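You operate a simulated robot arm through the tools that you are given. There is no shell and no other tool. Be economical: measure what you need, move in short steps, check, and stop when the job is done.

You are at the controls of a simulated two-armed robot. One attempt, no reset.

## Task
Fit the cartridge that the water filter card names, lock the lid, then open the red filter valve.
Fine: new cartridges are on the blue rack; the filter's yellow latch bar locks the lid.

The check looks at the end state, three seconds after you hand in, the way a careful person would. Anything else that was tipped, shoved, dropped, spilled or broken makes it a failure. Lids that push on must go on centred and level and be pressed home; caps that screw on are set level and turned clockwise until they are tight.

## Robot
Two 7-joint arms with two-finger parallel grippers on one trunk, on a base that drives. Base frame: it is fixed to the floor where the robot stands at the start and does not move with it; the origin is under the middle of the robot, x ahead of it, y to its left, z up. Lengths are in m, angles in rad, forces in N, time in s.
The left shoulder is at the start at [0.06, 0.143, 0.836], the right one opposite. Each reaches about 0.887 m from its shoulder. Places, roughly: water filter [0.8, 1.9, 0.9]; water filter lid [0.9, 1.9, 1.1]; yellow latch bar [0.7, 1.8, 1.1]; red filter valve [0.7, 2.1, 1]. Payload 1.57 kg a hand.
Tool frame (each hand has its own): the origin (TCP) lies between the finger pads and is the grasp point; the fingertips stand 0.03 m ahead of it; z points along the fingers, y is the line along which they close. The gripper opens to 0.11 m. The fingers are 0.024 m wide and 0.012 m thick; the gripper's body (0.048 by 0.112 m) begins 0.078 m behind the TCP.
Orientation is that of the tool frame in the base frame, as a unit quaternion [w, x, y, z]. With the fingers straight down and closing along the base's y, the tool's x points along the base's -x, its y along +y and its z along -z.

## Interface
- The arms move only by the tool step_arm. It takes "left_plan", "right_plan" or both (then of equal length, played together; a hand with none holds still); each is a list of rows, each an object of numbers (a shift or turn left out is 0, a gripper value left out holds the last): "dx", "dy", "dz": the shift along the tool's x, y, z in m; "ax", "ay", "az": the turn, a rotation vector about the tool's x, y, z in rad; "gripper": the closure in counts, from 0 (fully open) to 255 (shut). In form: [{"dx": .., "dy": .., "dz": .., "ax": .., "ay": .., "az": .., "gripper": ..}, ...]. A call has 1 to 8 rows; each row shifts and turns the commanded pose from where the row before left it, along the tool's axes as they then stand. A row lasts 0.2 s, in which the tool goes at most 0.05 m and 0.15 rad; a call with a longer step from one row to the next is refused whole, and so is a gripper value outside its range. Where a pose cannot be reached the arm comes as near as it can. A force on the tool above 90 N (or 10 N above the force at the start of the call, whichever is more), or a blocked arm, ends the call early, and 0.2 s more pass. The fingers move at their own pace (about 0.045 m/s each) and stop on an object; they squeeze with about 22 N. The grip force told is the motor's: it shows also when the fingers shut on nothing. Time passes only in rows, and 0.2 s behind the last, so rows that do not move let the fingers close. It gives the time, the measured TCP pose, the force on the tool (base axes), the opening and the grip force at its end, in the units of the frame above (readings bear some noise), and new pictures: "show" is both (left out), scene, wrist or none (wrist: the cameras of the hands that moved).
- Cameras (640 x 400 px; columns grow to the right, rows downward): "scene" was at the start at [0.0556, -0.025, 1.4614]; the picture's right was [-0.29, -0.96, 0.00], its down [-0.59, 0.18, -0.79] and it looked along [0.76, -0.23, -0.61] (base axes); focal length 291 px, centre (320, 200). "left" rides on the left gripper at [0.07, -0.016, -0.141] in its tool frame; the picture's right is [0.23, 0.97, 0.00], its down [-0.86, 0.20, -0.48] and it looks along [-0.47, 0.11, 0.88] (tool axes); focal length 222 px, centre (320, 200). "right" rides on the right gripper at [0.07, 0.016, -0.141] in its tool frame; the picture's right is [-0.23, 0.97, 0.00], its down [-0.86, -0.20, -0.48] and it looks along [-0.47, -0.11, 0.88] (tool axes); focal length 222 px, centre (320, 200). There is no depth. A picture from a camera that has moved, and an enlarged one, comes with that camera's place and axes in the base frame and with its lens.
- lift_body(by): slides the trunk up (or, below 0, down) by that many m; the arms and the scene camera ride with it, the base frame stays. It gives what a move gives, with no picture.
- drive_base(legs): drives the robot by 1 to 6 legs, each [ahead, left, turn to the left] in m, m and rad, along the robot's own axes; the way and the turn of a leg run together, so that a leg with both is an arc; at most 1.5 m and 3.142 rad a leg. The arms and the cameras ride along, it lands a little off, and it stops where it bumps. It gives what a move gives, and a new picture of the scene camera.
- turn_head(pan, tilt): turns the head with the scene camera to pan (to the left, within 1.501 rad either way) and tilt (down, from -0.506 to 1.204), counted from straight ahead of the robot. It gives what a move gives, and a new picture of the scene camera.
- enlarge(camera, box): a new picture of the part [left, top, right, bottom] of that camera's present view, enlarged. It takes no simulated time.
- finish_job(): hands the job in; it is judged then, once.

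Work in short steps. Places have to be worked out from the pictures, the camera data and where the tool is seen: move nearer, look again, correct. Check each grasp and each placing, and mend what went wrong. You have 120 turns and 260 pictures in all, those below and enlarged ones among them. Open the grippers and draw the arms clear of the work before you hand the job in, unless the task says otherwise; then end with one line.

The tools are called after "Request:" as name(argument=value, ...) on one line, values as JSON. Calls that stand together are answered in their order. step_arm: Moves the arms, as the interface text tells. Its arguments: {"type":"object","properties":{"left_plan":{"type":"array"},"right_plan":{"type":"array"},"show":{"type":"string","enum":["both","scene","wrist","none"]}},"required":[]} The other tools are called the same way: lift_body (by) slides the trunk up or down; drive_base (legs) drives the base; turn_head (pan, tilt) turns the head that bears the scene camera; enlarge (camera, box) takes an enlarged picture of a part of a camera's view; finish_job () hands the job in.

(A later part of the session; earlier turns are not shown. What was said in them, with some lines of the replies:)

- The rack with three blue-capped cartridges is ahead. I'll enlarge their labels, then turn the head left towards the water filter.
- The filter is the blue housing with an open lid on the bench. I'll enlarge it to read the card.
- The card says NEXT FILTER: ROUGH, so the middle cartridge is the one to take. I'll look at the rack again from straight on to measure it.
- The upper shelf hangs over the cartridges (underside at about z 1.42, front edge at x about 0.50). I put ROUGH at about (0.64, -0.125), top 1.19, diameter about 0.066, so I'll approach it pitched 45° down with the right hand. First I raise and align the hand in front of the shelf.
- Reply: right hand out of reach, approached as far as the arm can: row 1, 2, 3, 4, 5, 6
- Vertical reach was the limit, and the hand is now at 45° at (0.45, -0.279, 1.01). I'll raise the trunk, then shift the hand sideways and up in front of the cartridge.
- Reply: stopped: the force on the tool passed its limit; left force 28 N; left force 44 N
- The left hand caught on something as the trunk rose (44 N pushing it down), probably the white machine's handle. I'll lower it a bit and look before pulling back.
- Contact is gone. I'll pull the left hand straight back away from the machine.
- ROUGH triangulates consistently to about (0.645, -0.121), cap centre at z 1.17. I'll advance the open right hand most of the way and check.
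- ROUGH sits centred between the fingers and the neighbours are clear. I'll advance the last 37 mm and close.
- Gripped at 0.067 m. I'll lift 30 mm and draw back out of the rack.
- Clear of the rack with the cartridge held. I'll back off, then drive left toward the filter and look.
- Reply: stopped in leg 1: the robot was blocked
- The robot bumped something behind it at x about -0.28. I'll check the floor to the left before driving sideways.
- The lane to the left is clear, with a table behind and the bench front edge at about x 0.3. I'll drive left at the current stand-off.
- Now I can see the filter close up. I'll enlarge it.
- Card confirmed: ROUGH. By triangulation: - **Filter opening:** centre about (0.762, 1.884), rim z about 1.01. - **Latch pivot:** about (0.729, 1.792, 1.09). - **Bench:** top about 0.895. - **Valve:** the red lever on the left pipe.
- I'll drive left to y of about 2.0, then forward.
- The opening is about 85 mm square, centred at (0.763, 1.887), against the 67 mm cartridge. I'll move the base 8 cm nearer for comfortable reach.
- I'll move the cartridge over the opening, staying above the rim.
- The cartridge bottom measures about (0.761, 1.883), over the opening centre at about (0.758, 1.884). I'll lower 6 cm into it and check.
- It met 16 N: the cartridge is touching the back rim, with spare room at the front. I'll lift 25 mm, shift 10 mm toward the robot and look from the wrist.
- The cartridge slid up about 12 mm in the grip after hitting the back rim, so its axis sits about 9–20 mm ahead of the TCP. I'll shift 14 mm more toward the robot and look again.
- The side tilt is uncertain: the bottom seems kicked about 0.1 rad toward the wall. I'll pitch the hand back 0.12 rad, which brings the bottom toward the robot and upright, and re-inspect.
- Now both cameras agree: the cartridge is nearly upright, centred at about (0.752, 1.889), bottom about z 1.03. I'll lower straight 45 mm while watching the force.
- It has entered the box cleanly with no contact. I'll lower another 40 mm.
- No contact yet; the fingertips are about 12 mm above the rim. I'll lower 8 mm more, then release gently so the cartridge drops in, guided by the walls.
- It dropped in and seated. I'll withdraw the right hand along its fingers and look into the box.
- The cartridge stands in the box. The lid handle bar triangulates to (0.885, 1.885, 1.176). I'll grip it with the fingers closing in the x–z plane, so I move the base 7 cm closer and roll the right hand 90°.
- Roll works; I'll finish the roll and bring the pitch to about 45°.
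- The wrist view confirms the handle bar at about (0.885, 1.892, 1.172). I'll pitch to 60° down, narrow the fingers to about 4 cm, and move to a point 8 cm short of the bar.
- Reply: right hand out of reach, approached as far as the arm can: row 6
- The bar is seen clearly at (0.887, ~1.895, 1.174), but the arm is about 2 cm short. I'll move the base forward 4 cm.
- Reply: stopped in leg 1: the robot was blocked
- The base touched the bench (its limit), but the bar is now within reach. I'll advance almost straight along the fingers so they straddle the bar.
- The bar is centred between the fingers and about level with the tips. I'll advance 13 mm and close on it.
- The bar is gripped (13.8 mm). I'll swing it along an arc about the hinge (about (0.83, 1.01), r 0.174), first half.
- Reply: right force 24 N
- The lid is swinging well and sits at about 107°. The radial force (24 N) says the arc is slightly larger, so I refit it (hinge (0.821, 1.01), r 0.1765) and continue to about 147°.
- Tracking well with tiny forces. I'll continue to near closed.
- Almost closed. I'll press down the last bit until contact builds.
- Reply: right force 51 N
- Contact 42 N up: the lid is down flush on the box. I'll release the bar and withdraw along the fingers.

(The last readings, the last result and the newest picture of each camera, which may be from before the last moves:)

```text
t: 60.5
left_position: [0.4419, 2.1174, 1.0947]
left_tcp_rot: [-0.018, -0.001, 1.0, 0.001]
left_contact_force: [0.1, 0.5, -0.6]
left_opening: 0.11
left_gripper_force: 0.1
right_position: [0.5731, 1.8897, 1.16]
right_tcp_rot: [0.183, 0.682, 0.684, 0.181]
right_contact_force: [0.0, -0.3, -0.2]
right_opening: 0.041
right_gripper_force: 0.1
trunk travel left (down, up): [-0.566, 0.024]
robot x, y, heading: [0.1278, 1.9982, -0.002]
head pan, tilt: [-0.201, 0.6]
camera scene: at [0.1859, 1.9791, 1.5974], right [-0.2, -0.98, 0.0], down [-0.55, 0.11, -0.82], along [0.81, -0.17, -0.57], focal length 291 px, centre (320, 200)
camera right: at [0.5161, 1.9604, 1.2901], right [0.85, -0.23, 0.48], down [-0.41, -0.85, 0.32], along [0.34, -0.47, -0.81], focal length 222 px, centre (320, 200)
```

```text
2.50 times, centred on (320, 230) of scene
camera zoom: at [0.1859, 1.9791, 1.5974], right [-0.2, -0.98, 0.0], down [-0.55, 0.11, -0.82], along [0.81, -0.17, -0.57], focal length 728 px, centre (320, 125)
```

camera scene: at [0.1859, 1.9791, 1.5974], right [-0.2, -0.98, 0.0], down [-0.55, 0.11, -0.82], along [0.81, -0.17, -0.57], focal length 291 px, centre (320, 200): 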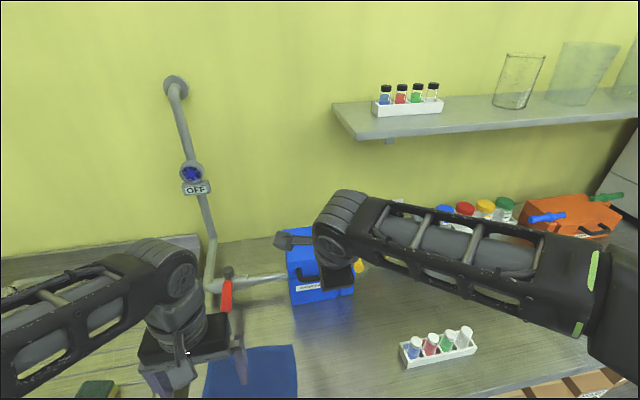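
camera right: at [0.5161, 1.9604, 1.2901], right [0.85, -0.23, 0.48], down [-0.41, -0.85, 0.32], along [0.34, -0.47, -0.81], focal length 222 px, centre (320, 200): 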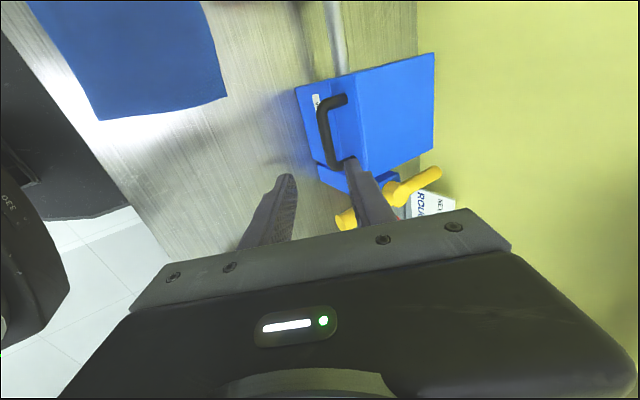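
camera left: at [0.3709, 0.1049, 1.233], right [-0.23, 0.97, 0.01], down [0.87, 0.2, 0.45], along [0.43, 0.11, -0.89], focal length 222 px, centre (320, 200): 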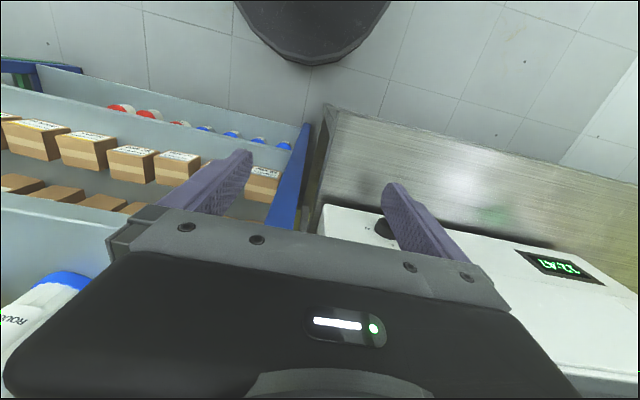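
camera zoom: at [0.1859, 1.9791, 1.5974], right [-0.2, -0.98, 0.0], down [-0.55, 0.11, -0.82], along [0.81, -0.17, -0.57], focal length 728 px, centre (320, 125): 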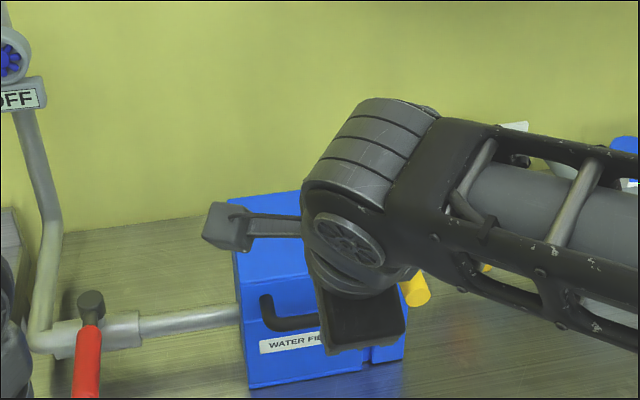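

The lid stays closed. Next is the latch bar, whose pivot is at about (0.725, 1.793, 1.09). I'll close the gripper and line up in front of the bar's near end, between it and the lid handle, for a careful look.

Request:
step_arm(right_plan=[{"gripper": 255, "dx": -0.03}, {"dx": -0.03}, {}, {}])

Request:
enlarge(camera="right", box=[240, 0, 480, 220])

Request:
enlarge(camera="scene", box=[260, 190, 400, 310])

```text
t: 61.5
left_position: [0.4415, 2.1177, 1.0934]
left_tcp_rot: [-0.018, -0.001, 1.0, 0.001]
left_contact_force: [-0.4, -0.5, -0.2]
left_opening: 0.1102
left_gripper_force: 0.1
right_position: [0.5729, 1.8294, 1.1612]
right_tcp_rot: [0.184, 0.683, 0.684, 0.181]
right_contact_force: [0.1, 0.2, 0.8]
right_opening: 0.0
right_gripper_force: 21.6
trunk travel left (down, up): [-0.566, 0.024]
robot x, y, heading: [0.126, 1.9973, 0.001]
head pan, tilt: [-0.201, 0.6]
camera scene: at [0.1852, 1.9789, 1.5975], right [-0.2, -0.98, 0.0], down [-0.55, 0.11, -0.83], along [0.81, -0.17, -0.56], focal length 291 px, centre (320, 200)
camera right: at [0.5165, 1.8992, 1.291], right [0.84, -0.23, 0.49], down [-0.41, -0.85, 0.32], along [0.34, -0.47, -0.81], focal length 222 px, centre (320, 200)
```

scene: 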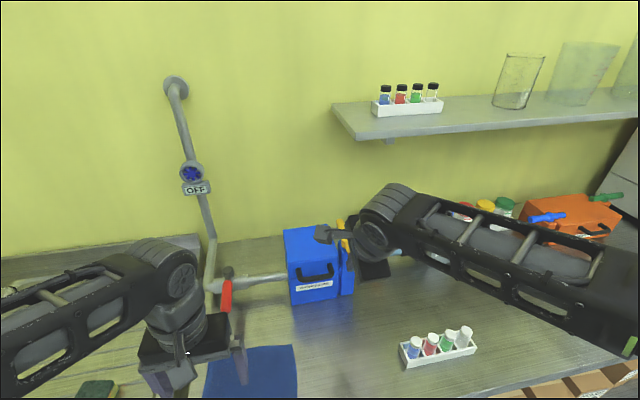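
right: 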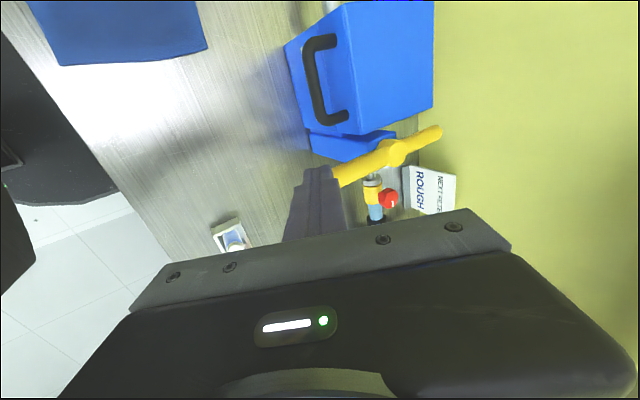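

```text
1.82 times, centred on (360, 110) of right
camera zoom: at [0.5165, 1.8992, 1.291], right [0.84, -0.23, 0.49], down [-0.41, -0.85, 0.32], along [0.34, -0.47, -0.81], focal length 404 px, centre (247, 364)
```

zoom: 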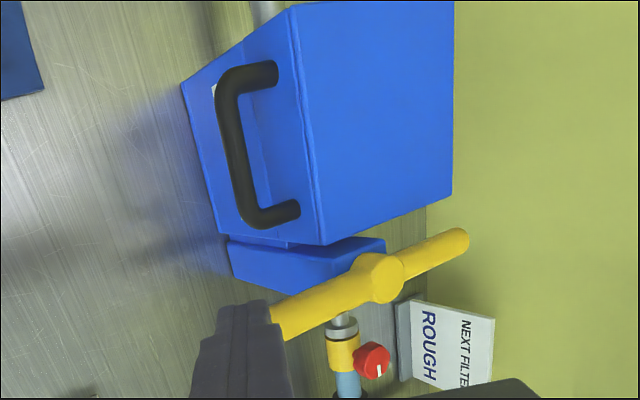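

```text
3.33 times, centred on (330, 250) of scene
camera zoom: at [0.1852, 1.9789, 1.5975], right [-0.2, -0.98, 0.0], down [-0.55, 0.11, -0.83], along [0.81, -0.17, -0.56], focal length 970 px, centre (287, 33)
```

zoom: 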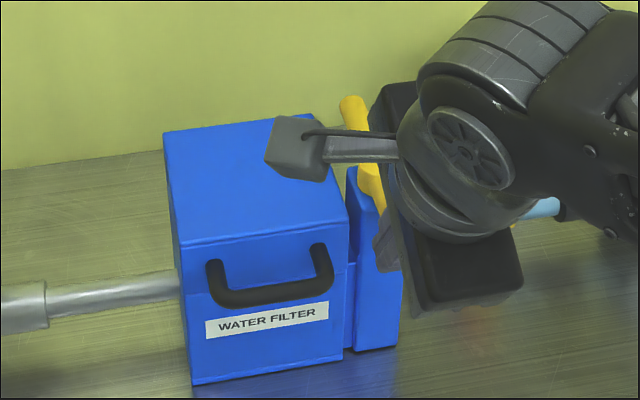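

The lid top is at about z 1.057, below the bar (centre 1.09). The bar lies along y of about 1.798 with its near end at x about 0.64. I'll lower the closed fingertips beside its near end, on the lid side.

Request:
step_arm(right_plan=[{"dy": 0.0127, "dz": 0.0293}, {"dy": 0.0127, "dz": 0.0293}, {"dy": 0.0127, "dz": 0.0293}, {}], show="none")

Request:
enlarge(camera="right", box=[200, 0, 480, 240])

```text
t: 62.5
left_position: [0.4413, 2.1171, 1.0938]
left_tcp_rot: [-0.017, -0.001, 1.0, 0.001]
left_contact_force: [0.3, 0.0, 0.0]
left_opening: 0.11
left_gripper_force: 0.1
right_position: [0.65, 1.8305, 1.1031]
right_tcp_rot: [0.184, 0.683, 0.683, 0.181]
right_contact_force: [-0.5, 0.4, 0.1]
right_opening: 0.0
right_gripper_force: 21.5
trunk travel left (down, up): [-0.566, 0.024]
robot x, y, heading: [0.1269, 1.9998, -0.0]
head pan, tilt: [-0.201, 0.6]
```

```text
1.67 times, centred on (340, 120) of right
camera zoom: at [0.5932, 1.9005, 1.2327], right [0.84, -0.23, 0.49], down [-0.41, -0.85, 0.32], along [0.34, -0.47, -0.81], focal length 370 px, centre (287, 333)
```

zoom: 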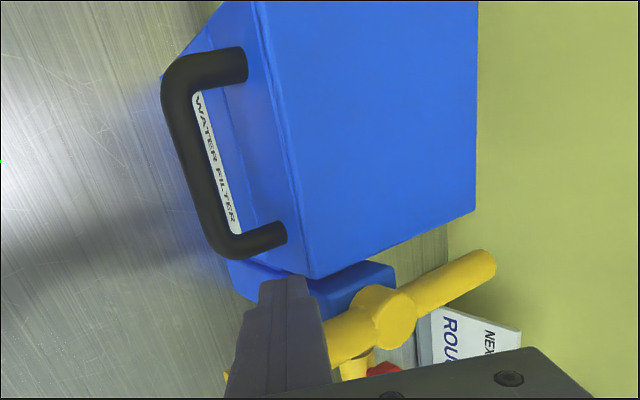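

Fingers are on the lid side of the bar. I'll push the near end toward -y, so the far end swings over the lid, first about 30°, watching the force.

Request:
step_arm(right_plan=[{"dx": -0.014}, {"dx": -0.014}, {"dx": -0.014, "dy": -0.002, "dz": -0.001}, {}], show="none")

Request:
enlarge(camera="right", box=[200, 0, 480, 240])

```text
t: 63.5
left_position: [0.4412, 2.1178, 1.0943]
left_tcp_rot: [-0.019, -0.001, 1.0, 0.001]
left_contact_force: [0.2, -0.3, 0.4]
left_opening: 0.11
left_gripper_force: 0.1
right_position: [0.6471, 1.7865, 1.1045]
right_tcp_rot: [0.183, 0.683, 0.684, 0.18]
right_contact_force: [-0.7, -0.7, -0.6]
right_opening: 0.0
right_gripper_force: 20.7
trunk travel left (down, up): [-0.566, 0.024]
robot x, y, heading: [0.1265, 1.9956, 0.001]
head pan, tilt: [-0.201, 0.6]
```

```text
1.67 times, centred on (340, 120) of right
camera zoom: at [0.5908, 1.8578, 1.2329], right [0.84, -0.23, 0.48], down [-0.41, -0.85, 0.32], along [0.34, -0.47, -0.81], focal length 370 px, centre (287, 333)
```

zoom: 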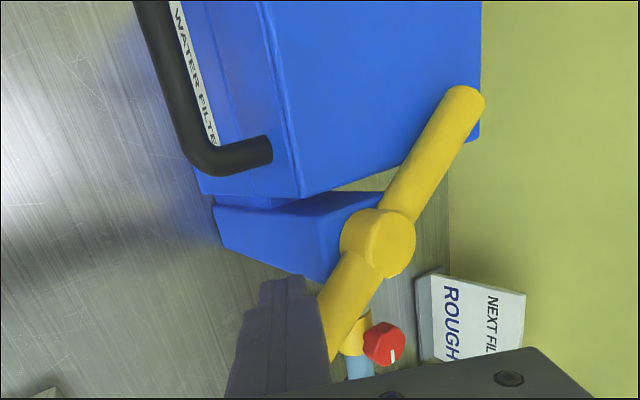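

It turns freely and the far end is moving over the lid. I'll continue the arc to about 90°.

Request:
step_arm(right_plan=[{"dx": -0.0155, "dy": 0.0055, "dz": 0.0032}, {"dx": -0.0154, "dy": 0.0058, "dz": 0.0034}, {"dx": -0.0115, "dy": 0.0105, "dz": 0.006}, {"dx": -0.009, "dy": 0.0126, "dz": 0.0074}, {}], show="scene")

Request:
enlarge(camera="right", box=[200, 0, 480, 240])

Request:
enlarge(camera="scene", box=[260, 190, 400, 310])

```text
t: 64.7
left_position: [0.4361, 2.12, 1.0955]
left_tcp_rot: [-0.016, 0.0, 1.0, 0.001]
left_contact_force: [0.3, 0.2, 0.0]
left_opening: 0.11
left_gripper_force: 0.1
right_position: [0.6816, 1.7409, 1.1031]
right_tcp_rot: [0.181, 0.682, 0.685, 0.179]
right_contact_force: [-30.4, 15.7, -3.3]
right_opening: 0.0001
right_gripper_force: 21.6
trunk travel left (down, up): [-0.566, 0.024]
robot x, y, heading: [0.1224, 1.9946, 0.002]
head pan, tilt: [-0.201, 0.6]
camera scene: at [0.18, 1.9816, 1.5976], right [-0.2, -0.98, 0.0], down [-0.55, 0.11, -0.83], along [0.81, -0.17, -0.56], focal length 291 px, centre (320, 200)
```

scene: 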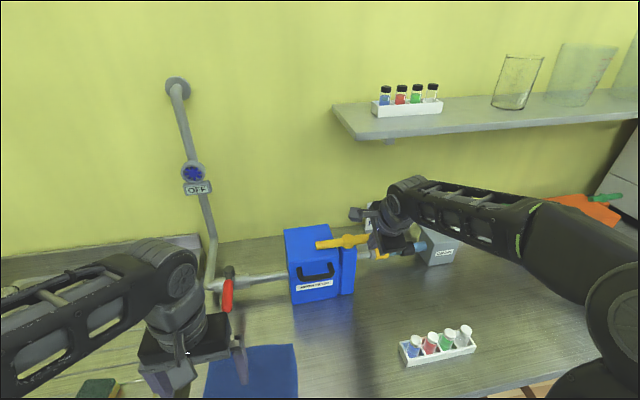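

```text
1.67 times, centred on (340, 120) of right
camera zoom: at [0.6256, 1.8103, 1.2329], right [0.85, -0.22, 0.48], down [-0.41, -0.86, 0.32], along [0.34, -0.47, -0.82], focal length 370 px, centre (287, 333)
```

zoom: 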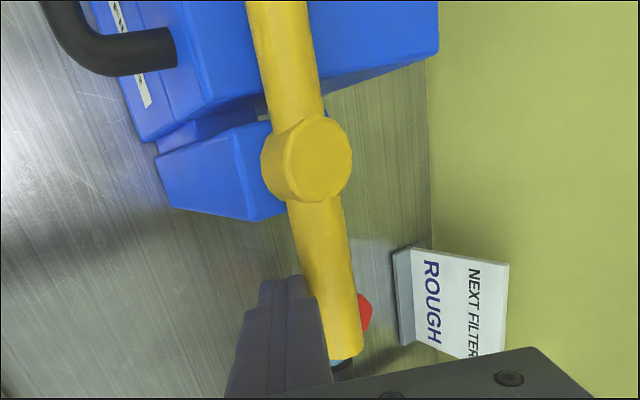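

```text
3.33 times, centred on (330, 250) of scene
camera zoom: at [0.18, 1.9816, 1.5976], right [-0.2, -0.98, 0.0], down [-0.55, 0.11, -0.83], along [0.81, -0.17, -0.56], focal length 970 px, centre (287, 33)
```

zoom: 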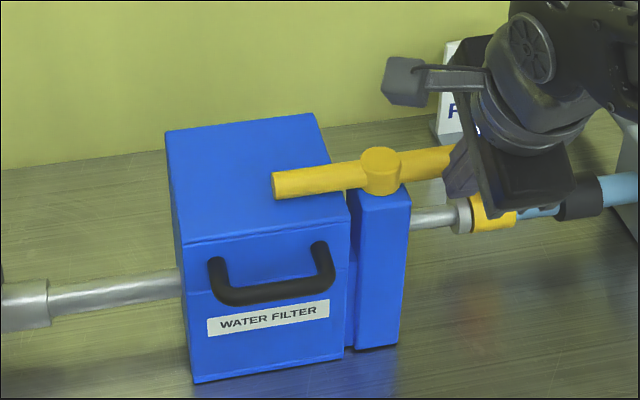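

The bar is parallel to the lid front edge and stopped hard (30 N), so it is fully across and locked. I'll back the right hand off and up, and retract it to the side.

Request:
step_arm(right_plan=[{"dy": -0.017, "dz": -0.01}, {"dz": -0.04}, {"dz": -0.04}, {"dy": -0.03, "dz": -0.02, "dx": -0.02}, {"dy": -0.03, "dz": -0.02, "dx": -0.02}, {"dy": -0.03, "dz": -0.02, "dx": -0.02}, {}], show="none")

Request:
turn_head(pan=0.15, tilt=0.65)

Request:
enlarge(camera="scene", box=[200, 120, 400, 300])

```text
t: 66.3
left_position: [0.4413, 2.1178, 1.094]
left_tcp_rot: [-0.018, -0.001, 1.0, 0.0]
left_contact_force: [-0.1, 0.6, -0.3]
left_opening: 0.1102
left_gripper_force: 0.1
right_position: [0.5183, 1.674, 1.1817]
right_tcp_rot: [0.183, 0.683, 0.684, 0.18]
right_contact_force: [-0.2, 0.3, 0.5]
right_opening: 0.0
right_gripper_force: 20.3
trunk travel left (down, up): [-0.566, 0.024]
robot x, y, heading: [0.1272, 1.9955, -0.003]
head pan, tilt: [-0.201, 0.6]
```

```text
t: 67.1
left_position: [0.4413, 2.1168, 1.0938]
left_tcp_rot: [-0.018, -0.001, 1.0, 0.001]
left_contact_force: [0.6, -0.9, 0.4]
left_opening: 0.1101
left_gripper_force: 0.1
right_position: [0.5191, 1.6739, 1.1827]
right_tcp_rot: [0.183, 0.683, 0.684, 0.18]
right_contact_force: [-0.5, 0.2, -0.1]
right_opening: 0.0
right_gripper_force: 21.0
trunk travel left (down, up): [-0.566, 0.024]
robot x, y, heading: [0.1217, 1.9979, -0.006]
head pan, tilt: [0.15, 0.649]
camera scene: at [0.1846, 2.0095, 1.5932], right [0.15, -0.99, 0.0], down [-0.6, -0.09, -0.8], along [0.79, 0.12, -0.6], focal length 291 px, centre (320, 200)
```

scene: 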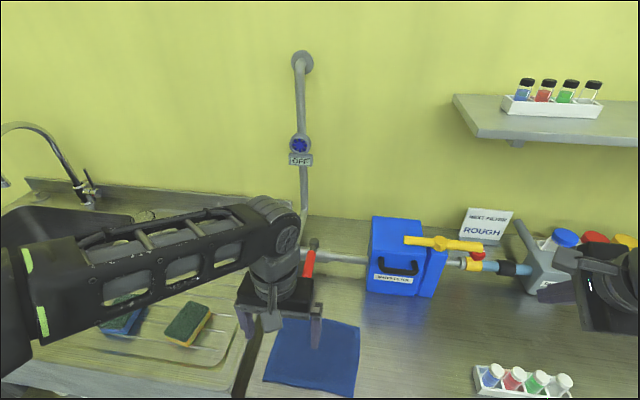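

```text
2.22 times, centred on (300, 210) of scene
camera zoom: at [0.1846, 2.0095, 1.5932], right [0.15, -0.99, 0.0], down [-0.6, -0.09, -0.8], along [0.79, 0.12, -0.6], focal length 647 px, centre (364, 178)
```

zoom: 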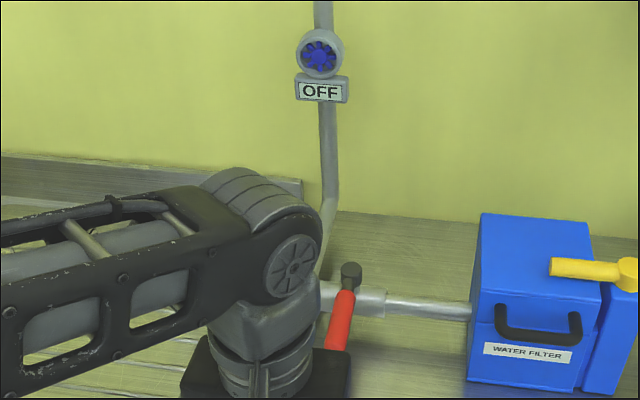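

Lid closed and latch across. The valve lever stem is at about (0.814, 2.12, 0.95), with the lever pointing at the robot (x about 0.69–0.79), square to the pipe, so closed. I'll close the left gripper and bring it above the +y side of the lever.

Request:
step_arm(left_plan=[{"gripper": 255, "dx": -0.047, "dy": 0.007}, {"dx": -0.047, "dy": 0.007}, {"dx": -0.047, "dy": 0.007}, {"dx": -0.047, "dy": 0.007}, {"dx": -0.047, "dy": 0.007}, {"dx": -0.047, "dy": 0.007}, {}])

Request:
enlarge(camera="left", box=[200, 0, 520, 240])

```text
t: 68.7
left_position: [0.6997, 2.1571, 1.0837]
left_tcp_rot: [-0.018, -0.001, 1.0, 0.001]
left_contact_force: [0.1, 0.7, 0.0]
left_opening: 0.0
left_gripper_force: 18.4
left hand out of reach, approached as far as the arm can: row 6
right_position: [0.5203, 1.675, 1.1815]
right_tcp_rot: [0.182, 0.683, 0.684, 0.18]
right_contact_force: [-0.2, 0.2, 0.2]
right_opening: 0.0
right_gripper_force: 21.4
trunk travel left (down, up): [-0.566, 0.024]
robot x, y, heading: [0.1235, 1.9953, -0.002]
head pan, tilt: [0.15, 0.649]
camera scene: at [0.1855, 2.01, 1.5932], right [0.15, -0.99, 0.0], down [-0.6, -0.09, -0.8], along [0.79, 0.12, -0.61], focal length 291 px, centre (320, 200)
camera left: at [0.6352, 2.1404, 1.2278], right [-0.23, 0.97, 0.01], down [0.87, 0.2, 0.45], along [0.43, 0.11, -0.89], focal length 222 px, centre (320, 200)
```

scene: 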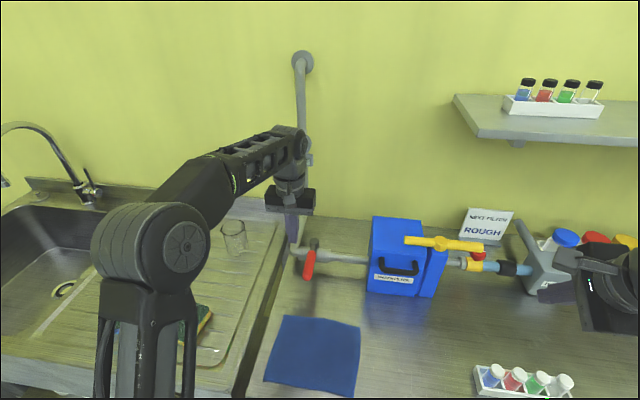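
left: 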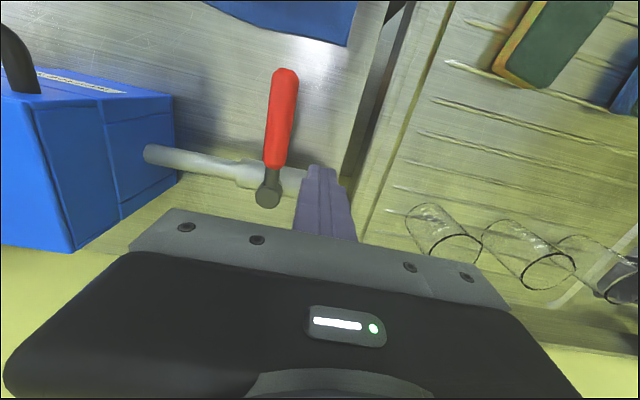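

```text
1.67 times, centred on (360, 120) of left
camera zoom: at [0.6352, 2.1404, 1.2278], right [-0.23, 0.97, 0.01], down [0.87, 0.2, 0.45], along [0.43, 0.11, -0.89], focal length 370 px, centre (253, 333)
```

zoom: 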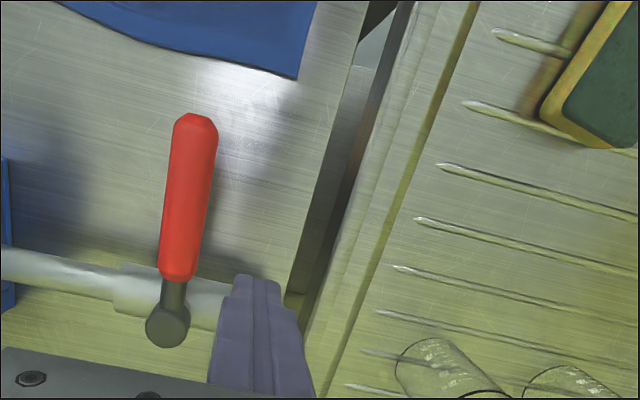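

The wrist view shows the lever clearly. I'll zoom the scene camera to fix its height and position by triangulation.

Request:
enlarge(camera="scene", box=[260, 180, 380, 300])

```text
3.33 times, centred on (320, 240) of scene
camera zoom: at [0.1855, 2.01, 1.5932], right [0.15, -0.99, 0.0], down [-0.6, -0.09, -0.8], along [0.79, 0.12, -0.61], focal length 970 px, centre (320, 67)
```

zoom: 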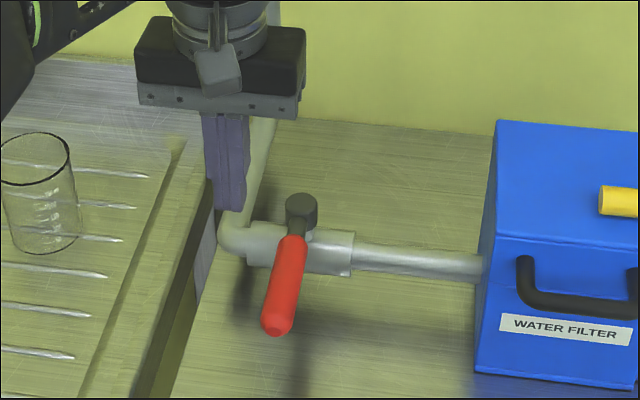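

Triangulating with the wrist camera gives the stem at (0.733, 2.11, ~1.035) and the lever running to (0.628, 2.108, 1.01). I'll step back and down so the closed fingertips sit at the +y side of the lever near its end.

Request:
step_arm(left_plan=[{"dx": 0.033}, {"dx": 0.032}, {}], show="none")

```text
t: 69.5
left_position: [0.6355, 2.1578, 1.0871]
left_tcp_rot: [-0.018, -0.001, 1.0, 0.001]
left_contact_force: [0.1, -0.8, -0.4]
left_opening: 0.0001
left_gripper_force: 21.5
right_position: [0.5197, 1.6734, 1.1825]
right_tcp_rot: [0.183, 0.683, 0.684, 0.181]
right_contact_force: [0.3, -0.1, -0.4]
right_opening: 0.0002
right_gripper_force: 21.5
trunk travel left (down, up): [-0.566, 0.024]
robot x, y, heading: [0.128, 1.9946, -0.003]
head pan, tilt: [0.15, 0.649]
```

Now at x 0.636. I'll go 20 mm forward and 57 mm down.

Request:
step_arm(left_plan=[{"dx": -0.02}, {"dz": 0.029}, {"dz": 0.028}, {}], show="none")

Request:
enlarge(camera="left", box=[200, 0, 520, 240])

Request:
enlarge(camera="scene", box=[260, 180, 380, 300])

```text
t: 70.5
left_position: [0.653, 2.1555, 1.0311]
left_tcp_rot: [-0.018, 0.0, 1.0, 0.0]
left_contact_force: [-1.0, -0.2, -0.1]
left_opening: 0.0
left_gripper_force: 21.2
right_position: [0.5197, 1.6752, 1.1817]
right_tcp_rot: [0.183, 0.683, 0.684, 0.18]
right_contact_force: [-1.1, -0.4, 0.2]
right_opening: 0.0
right_gripper_force: 21.4
trunk travel left (down, up): [-0.566, 0.024]
robot x, y, heading: [0.1284, 1.9956, 0.0]
head pan, tilt: [0.15, 0.649]
```

```text
1.67 times, centred on (360, 120) of left
camera zoom: at [0.5872, 2.1393, 1.1746], right [-0.23, 0.97, 0.01], down [0.87, 0.2, 0.45], along [0.43, 0.11, -0.89], focal length 370 px, centre (253, 333)
```

zoom: 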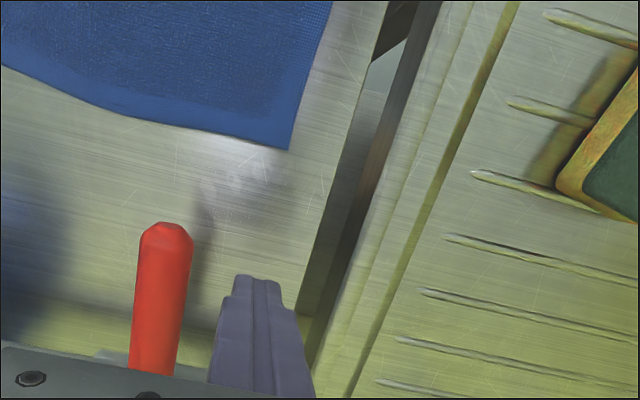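

```text
3.33 times, centred on (320, 240) of scene
camera zoom: at [0.1841, 2.0096, 1.5932], right [0.15, -0.99, 0.0], down [-0.6, -0.09, -0.8], along [0.79, 0.12, -0.6], focal length 970 px, centre (320, 67)
```

zoom: 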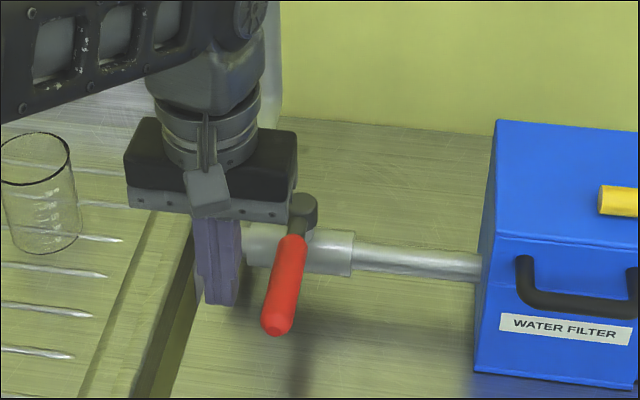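

Fingers are beside the lever. I'll push it toward -y (the filter side), about 30° first.

Request:
step_arm(left_plan=[{"dy": -0.0205}, {"dy": -0.0205}, {"dy": -0.0205}, {}], show="none")

Request:
enlarge(camera="scene", box=[260, 180, 380, 300])

```text
t: 71.5
left_position: [0.6527, 2.0941, 1.0296]
left_tcp_rot: [-0.019, -0.001, 1.0, 0.001]
left_contact_force: [0.5, -1.1, 0.6]
left_opening: 0.0
left_gripper_force: 21.5
right_position: [0.5195, 1.6738, 1.1827]
right_tcp_rot: [0.183, 0.682, 0.684, 0.18]
right_contact_force: [-0.1, -0.4, -0.6]
right_opening: 0.0
right_gripper_force: 21.8
trunk travel left (down, up): [-0.566, 0.024]
robot x, y, heading: [0.1299, 1.996, -0.001]
head pan, tilt: [0.15, 0.649]
```

```text
3.33 times, centred on (320, 240) of scene
camera zoom: at [0.1846, 2.01, 1.5932], right [0.15, -0.99, 0.0], down [-0.6, -0.09, -0.8], along [0.79, 0.12, -0.6], focal length 970 px, centre (320, 67)
```

zoom: 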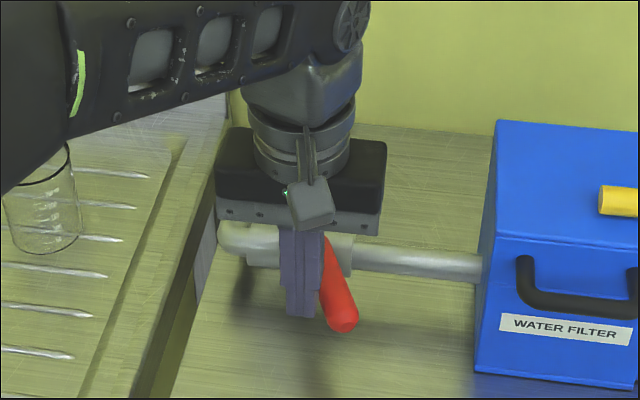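

It turns freely. I'll continue the arc to about 90°, in line with the pipe.

Request:
step_arm(left_plan=[{"dx": -0.008, "dy": -0.019}, {"dx": -0.013, "dy": -0.0175}, {"dx": -0.016, "dy": -0.0125}, {"dx": -0.018, "dy": -0.01}, {}], show="scene")

Request:
enlarge(camera="scene", box=[260, 180, 380, 300])

Request:
enlarge(camera="left", box=[160, 0, 480, 240])

```text
t: 72.7
left_position: [0.7078, 2.036, 1.0272]
left_tcp_rot: [-0.018, -0.001, 1.0, 0.001]
left_contact_force: [-0.1, 0.0, 0.2]
left_opening: 0.0
left_gripper_force: 21.3
right_position: [0.519, 1.6741, 1.1827]
right_tcp_rot: [0.182, 0.683, 0.684, 0.18]
right_contact_force: [0.3, 0.1, 0.4]
right_opening: 0.0
right_gripper_force: 21.4
trunk travel left (down, up): [-0.566, 0.024]
robot x, y, heading: [0.1271, 1.9956, 0.001]
head pan, tilt: [0.15, 0.649]
camera scene: at [0.1843, 2.0098, 1.5932], right [0.15, -0.99, 0.0], down [-0.6, -0.09, -0.8], along [0.79, 0.12, -0.6], focal length 291 px, centre (320, 200)
```

scene: 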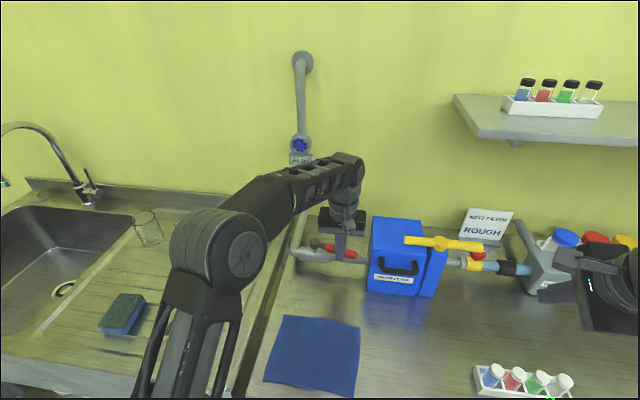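

```text
3.33 times, centred on (320, 240) of scene
camera zoom: at [0.1843, 2.0098, 1.5932], right [0.15, -0.99, 0.0], down [-0.6, -0.09, -0.8], along [0.79, 0.12, -0.6], focal length 970 px, centre (320, 67)
```

zoom: 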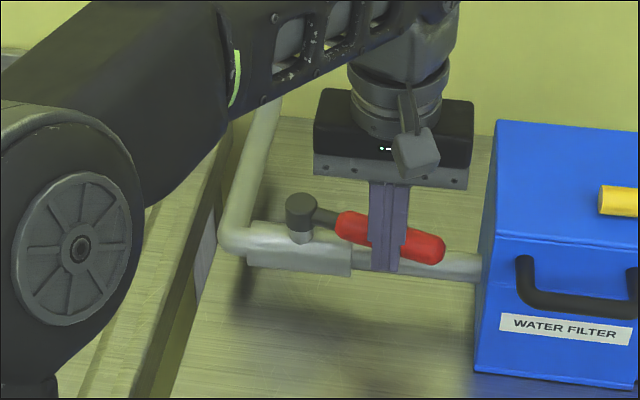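

```text
1.67 times, centred on (320, 120) of left
camera zoom: at [0.6424, 2.0192, 1.1711], right [-0.23, 0.97, 0.01], down [0.87, 0.2, 0.45], along [0.43, 0.11, -0.89], focal length 370 px, centre (320, 333)
```

zoom: 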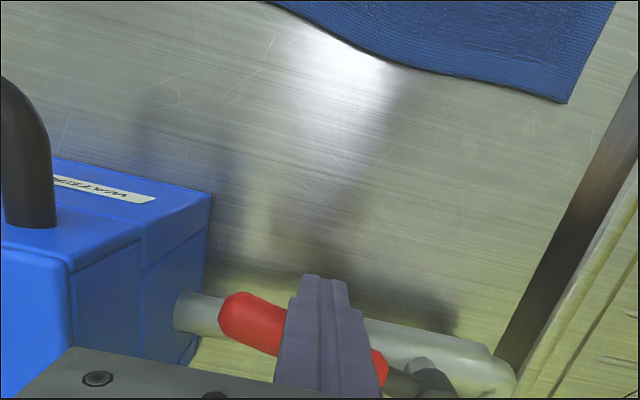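

The lever is almost in line but looks about 10–15° short, and there is no stop force yet. I'll push further in +x until it stops.

Request:
step_arm(left_plan=[{"dx": -0.008}, {"dx": -0.008}, {"dx": -0.008}, {}], show="none")

Request:
enlarge(camera="scene", box=[260, 180, 380, 300])

Request:
enlarge(camera="left", box=[160, 0, 480, 240])

```text
t: 73.7
left_position: [0.7294, 2.0359, 1.0261]
left_tcp_rot: [-0.02, -0.001, 1.0, 0.002]
left_contact_force: [-15.3, -0.7, -0.7]
left_opening: 0.0
left_gripper_force: 21.6
right_position: [0.5164, 1.674, 1.1835]
right_tcp_rot: [0.184, 0.683, 0.683, 0.181]
right_contact_force: [0.8, 0.1, 0.1]
right_opening: 0.0
right_gripper_force: 20.9
trunk travel left (down, up): [-0.566, 0.024]
robot x, y, heading: [0.1259, 1.9988, -0.003]
head pan, tilt: [0.15, 0.649]
```

```text
3.33 times, centred on (320, 240) of scene
camera zoom: at [0.182, 2.0095, 1.5933], right [0.15, -0.99, 0.0], down [-0.6, -0.09, -0.8], along [0.79, 0.12, -0.6], focal length 970 px, centre (320, 67)
```

zoom: 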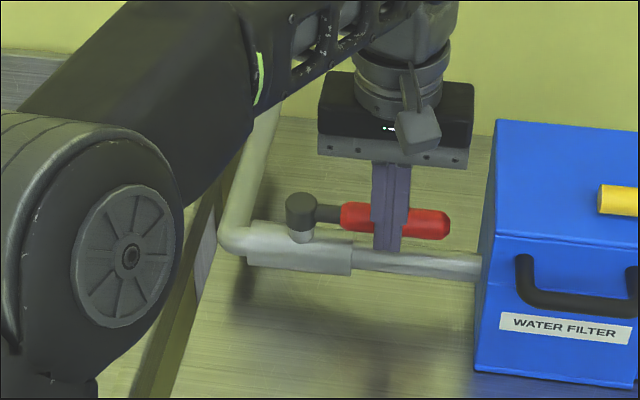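

```text
1.67 times, centred on (320, 120) of left
camera zoom: at [0.6641, 2.0193, 1.1705], right [-0.23, 0.97, 0.01], down [0.87, 0.2, 0.44], along [0.43, 0.11, -0.9], focal length 370 px, centre (320, 333)
```

zoom: 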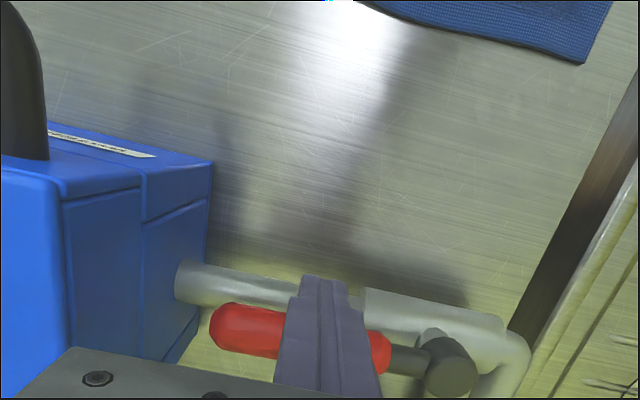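

The lever is parallel to the pipe with 15 N of stop force. I'll nudge a little more to be sure, then back off and retract the left hand.

Request:
step_arm(left_plan=[{"dx": -0.005}, {}, {"dx": 0.015}, {"dx": 0.03}, {"dz": -0.03, "dx": 0.02}, {"dz": -0.03, "dx": 0.03}, {"dz": -0.01, "dx": 0.045}, {"dx": 0.045}], show="scene")

Request:
enlarge(camera="scene", box=[260, 130, 440, 300])

```text
t: 75.5
left_position: [0.5528, 2.0332, 1.1038]
left_tcp_rot: [-0.018, -0.001, 1.0, 0.001]
left_contact_force: [0.8, -0.9, -0.4]
left_opening: 0.0001
left_gripper_force: 21.1
right_position: [0.5182, 1.6749, 1.1821]
right_tcp_rot: [0.183, 0.683, 0.683, 0.181]
right_contact_force: [0.1, -0.1, -0.2]
right_opening: 0.0001
right_gripper_force: 20.9
trunk travel left (down, up): [-0.566, 0.024]
robot x, y, heading: [0.1226, 1.998, -0.003]
head pan, tilt: [0.15, 0.649]
camera scene: at [0.1833, 2.0098, 1.5932], right [0.15, -0.99, 0.0], down [-0.6, -0.09, -0.8], along [0.79, 0.12, -0.6], focal length 291 px, centre (320, 200)
```

scene: 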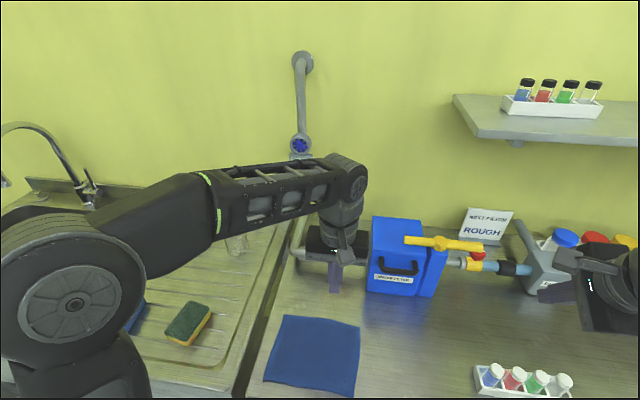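

```text
2.35 times, centred on (350, 215) of scene
camera zoom: at [0.1833, 2.0098, 1.5932], right [0.15, -0.99, 0.0], down [-0.6, -0.09, -0.8], along [0.79, 0.12, -0.6], focal length 685 px, centre (249, 165)
```

zoom: 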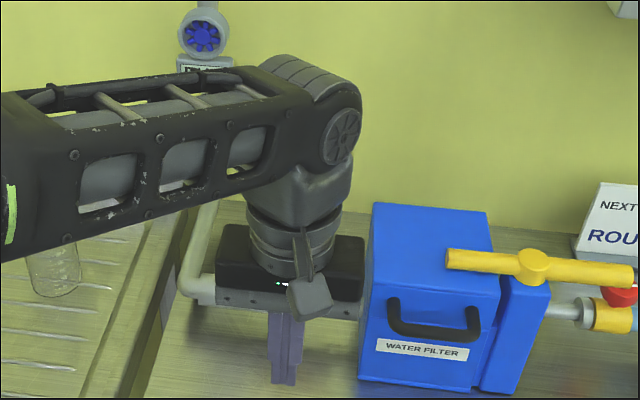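

Now I'll retract both hands further, open the grippers and back the base off for a final inspection.

Request:
step_arm(left_plan=[{"dx": 0.045, "gripper": 0}, {"dx": 0.045}, {"dx": 0.045}, {}], right_plan=[{"dy": -0.03, "dz": -0.02, "gripper": 0}, {"dy": -0.03, "dz": -0.02}, {}, {}], show="none")

Request:
drive_base(legs=[[-0.25, 0, 0]])

Request:
enlarge(camera="scene", box=[250, 120, 430, 280])

```text
t: 76.5
left_position: [0.4202, 2.0333, 1.1096]
left_tcp_rot: [-0.018, -0.001, 1.0, 0.001]
left_contact_force: [0.1, -0.3, -0.1]
left_opening: 0.086
left_gripper_force: 0.0
right_position: [0.4457, 1.6758, 1.1853]
right_tcp_rot: [0.183, 0.684, 0.683, 0.18]
right_contact_force: [0.0, 0.6, 0.3]
right_opening: 0.086
right_gripper_force: 0.1
trunk travel left (down, up): [-0.566, 0.024]
robot x, y, heading: [0.1262, 1.9948, -0.003]
head pan, tilt: [0.15, 0.649]
```

```text
t: 78.3
left_position: [0.1693, 2.0337, 1.1102]
left_tcp_rot: [-0.018, -0.001, 1.0, 0.001]
left_contact_force: [-0.6, 0.5, 0.5]
left_opening: 0.1098
left_gripper_force: 0.1
right_position: [0.1959, 1.6753, 1.1844]
right_tcp_rot: [0.184, 0.683, 0.683, 0.182]
right_contact_force: [0.5, -0.2, 0.4]
right_opening: 0.1098
right_gripper_force: 0.0
trunk travel left (down, up): [-0.566, 0.024]
robot x, y, heading: [-0.1238, 2.0012, -0.001]
head pan, tilt: [0.15, 0.649]
camera scene: at [-0.066, 2.01, 1.5933], right [0.15, -0.99, 0.0], down [-0.6, -0.09, -0.8], along [0.79, 0.12, -0.6], focal length 291 px, centre (320, 200)
```

scene: 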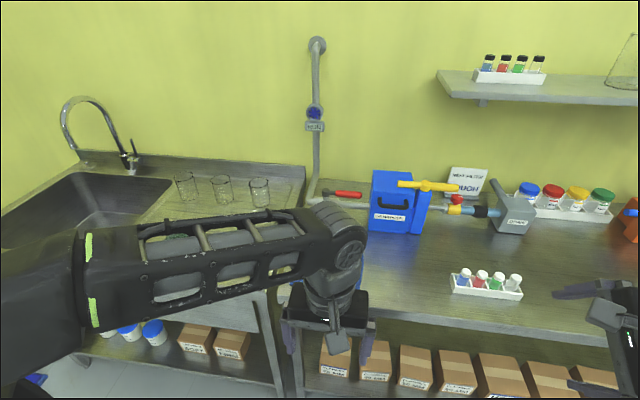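

```text
2.50 times, centred on (340, 200) of scene
camera zoom: at [-0.066, 2.01, 1.5933], right [0.15, -0.99, 0.0], down [-0.6, -0.09, -0.8], along [0.79, 0.12, -0.6], focal length 728 px, centre (270, 200)
```

zoom: 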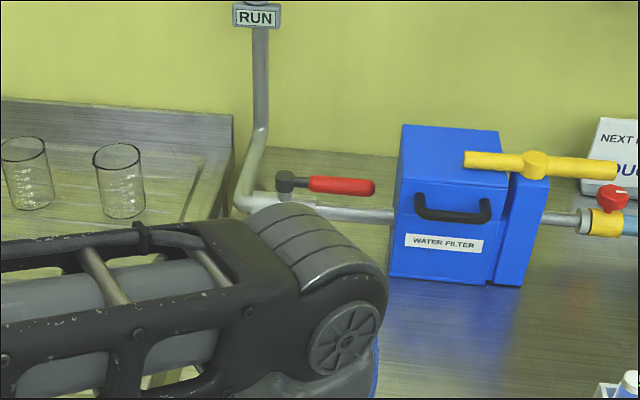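

The indicator now reads RUN. The lid is closed with the latch across it, the lever is in line with the pipe, nothing around has been disturbed, and both grippers are open and clear. I'm handing in.

Request:
finish_job()

```text
The job is handed in.
```

The ROUGH cartridge named on the card is in the water filter, the lid is closed and locked with the yellow latch bar, and the red filter valve is open, with the indicator now showing RUN.
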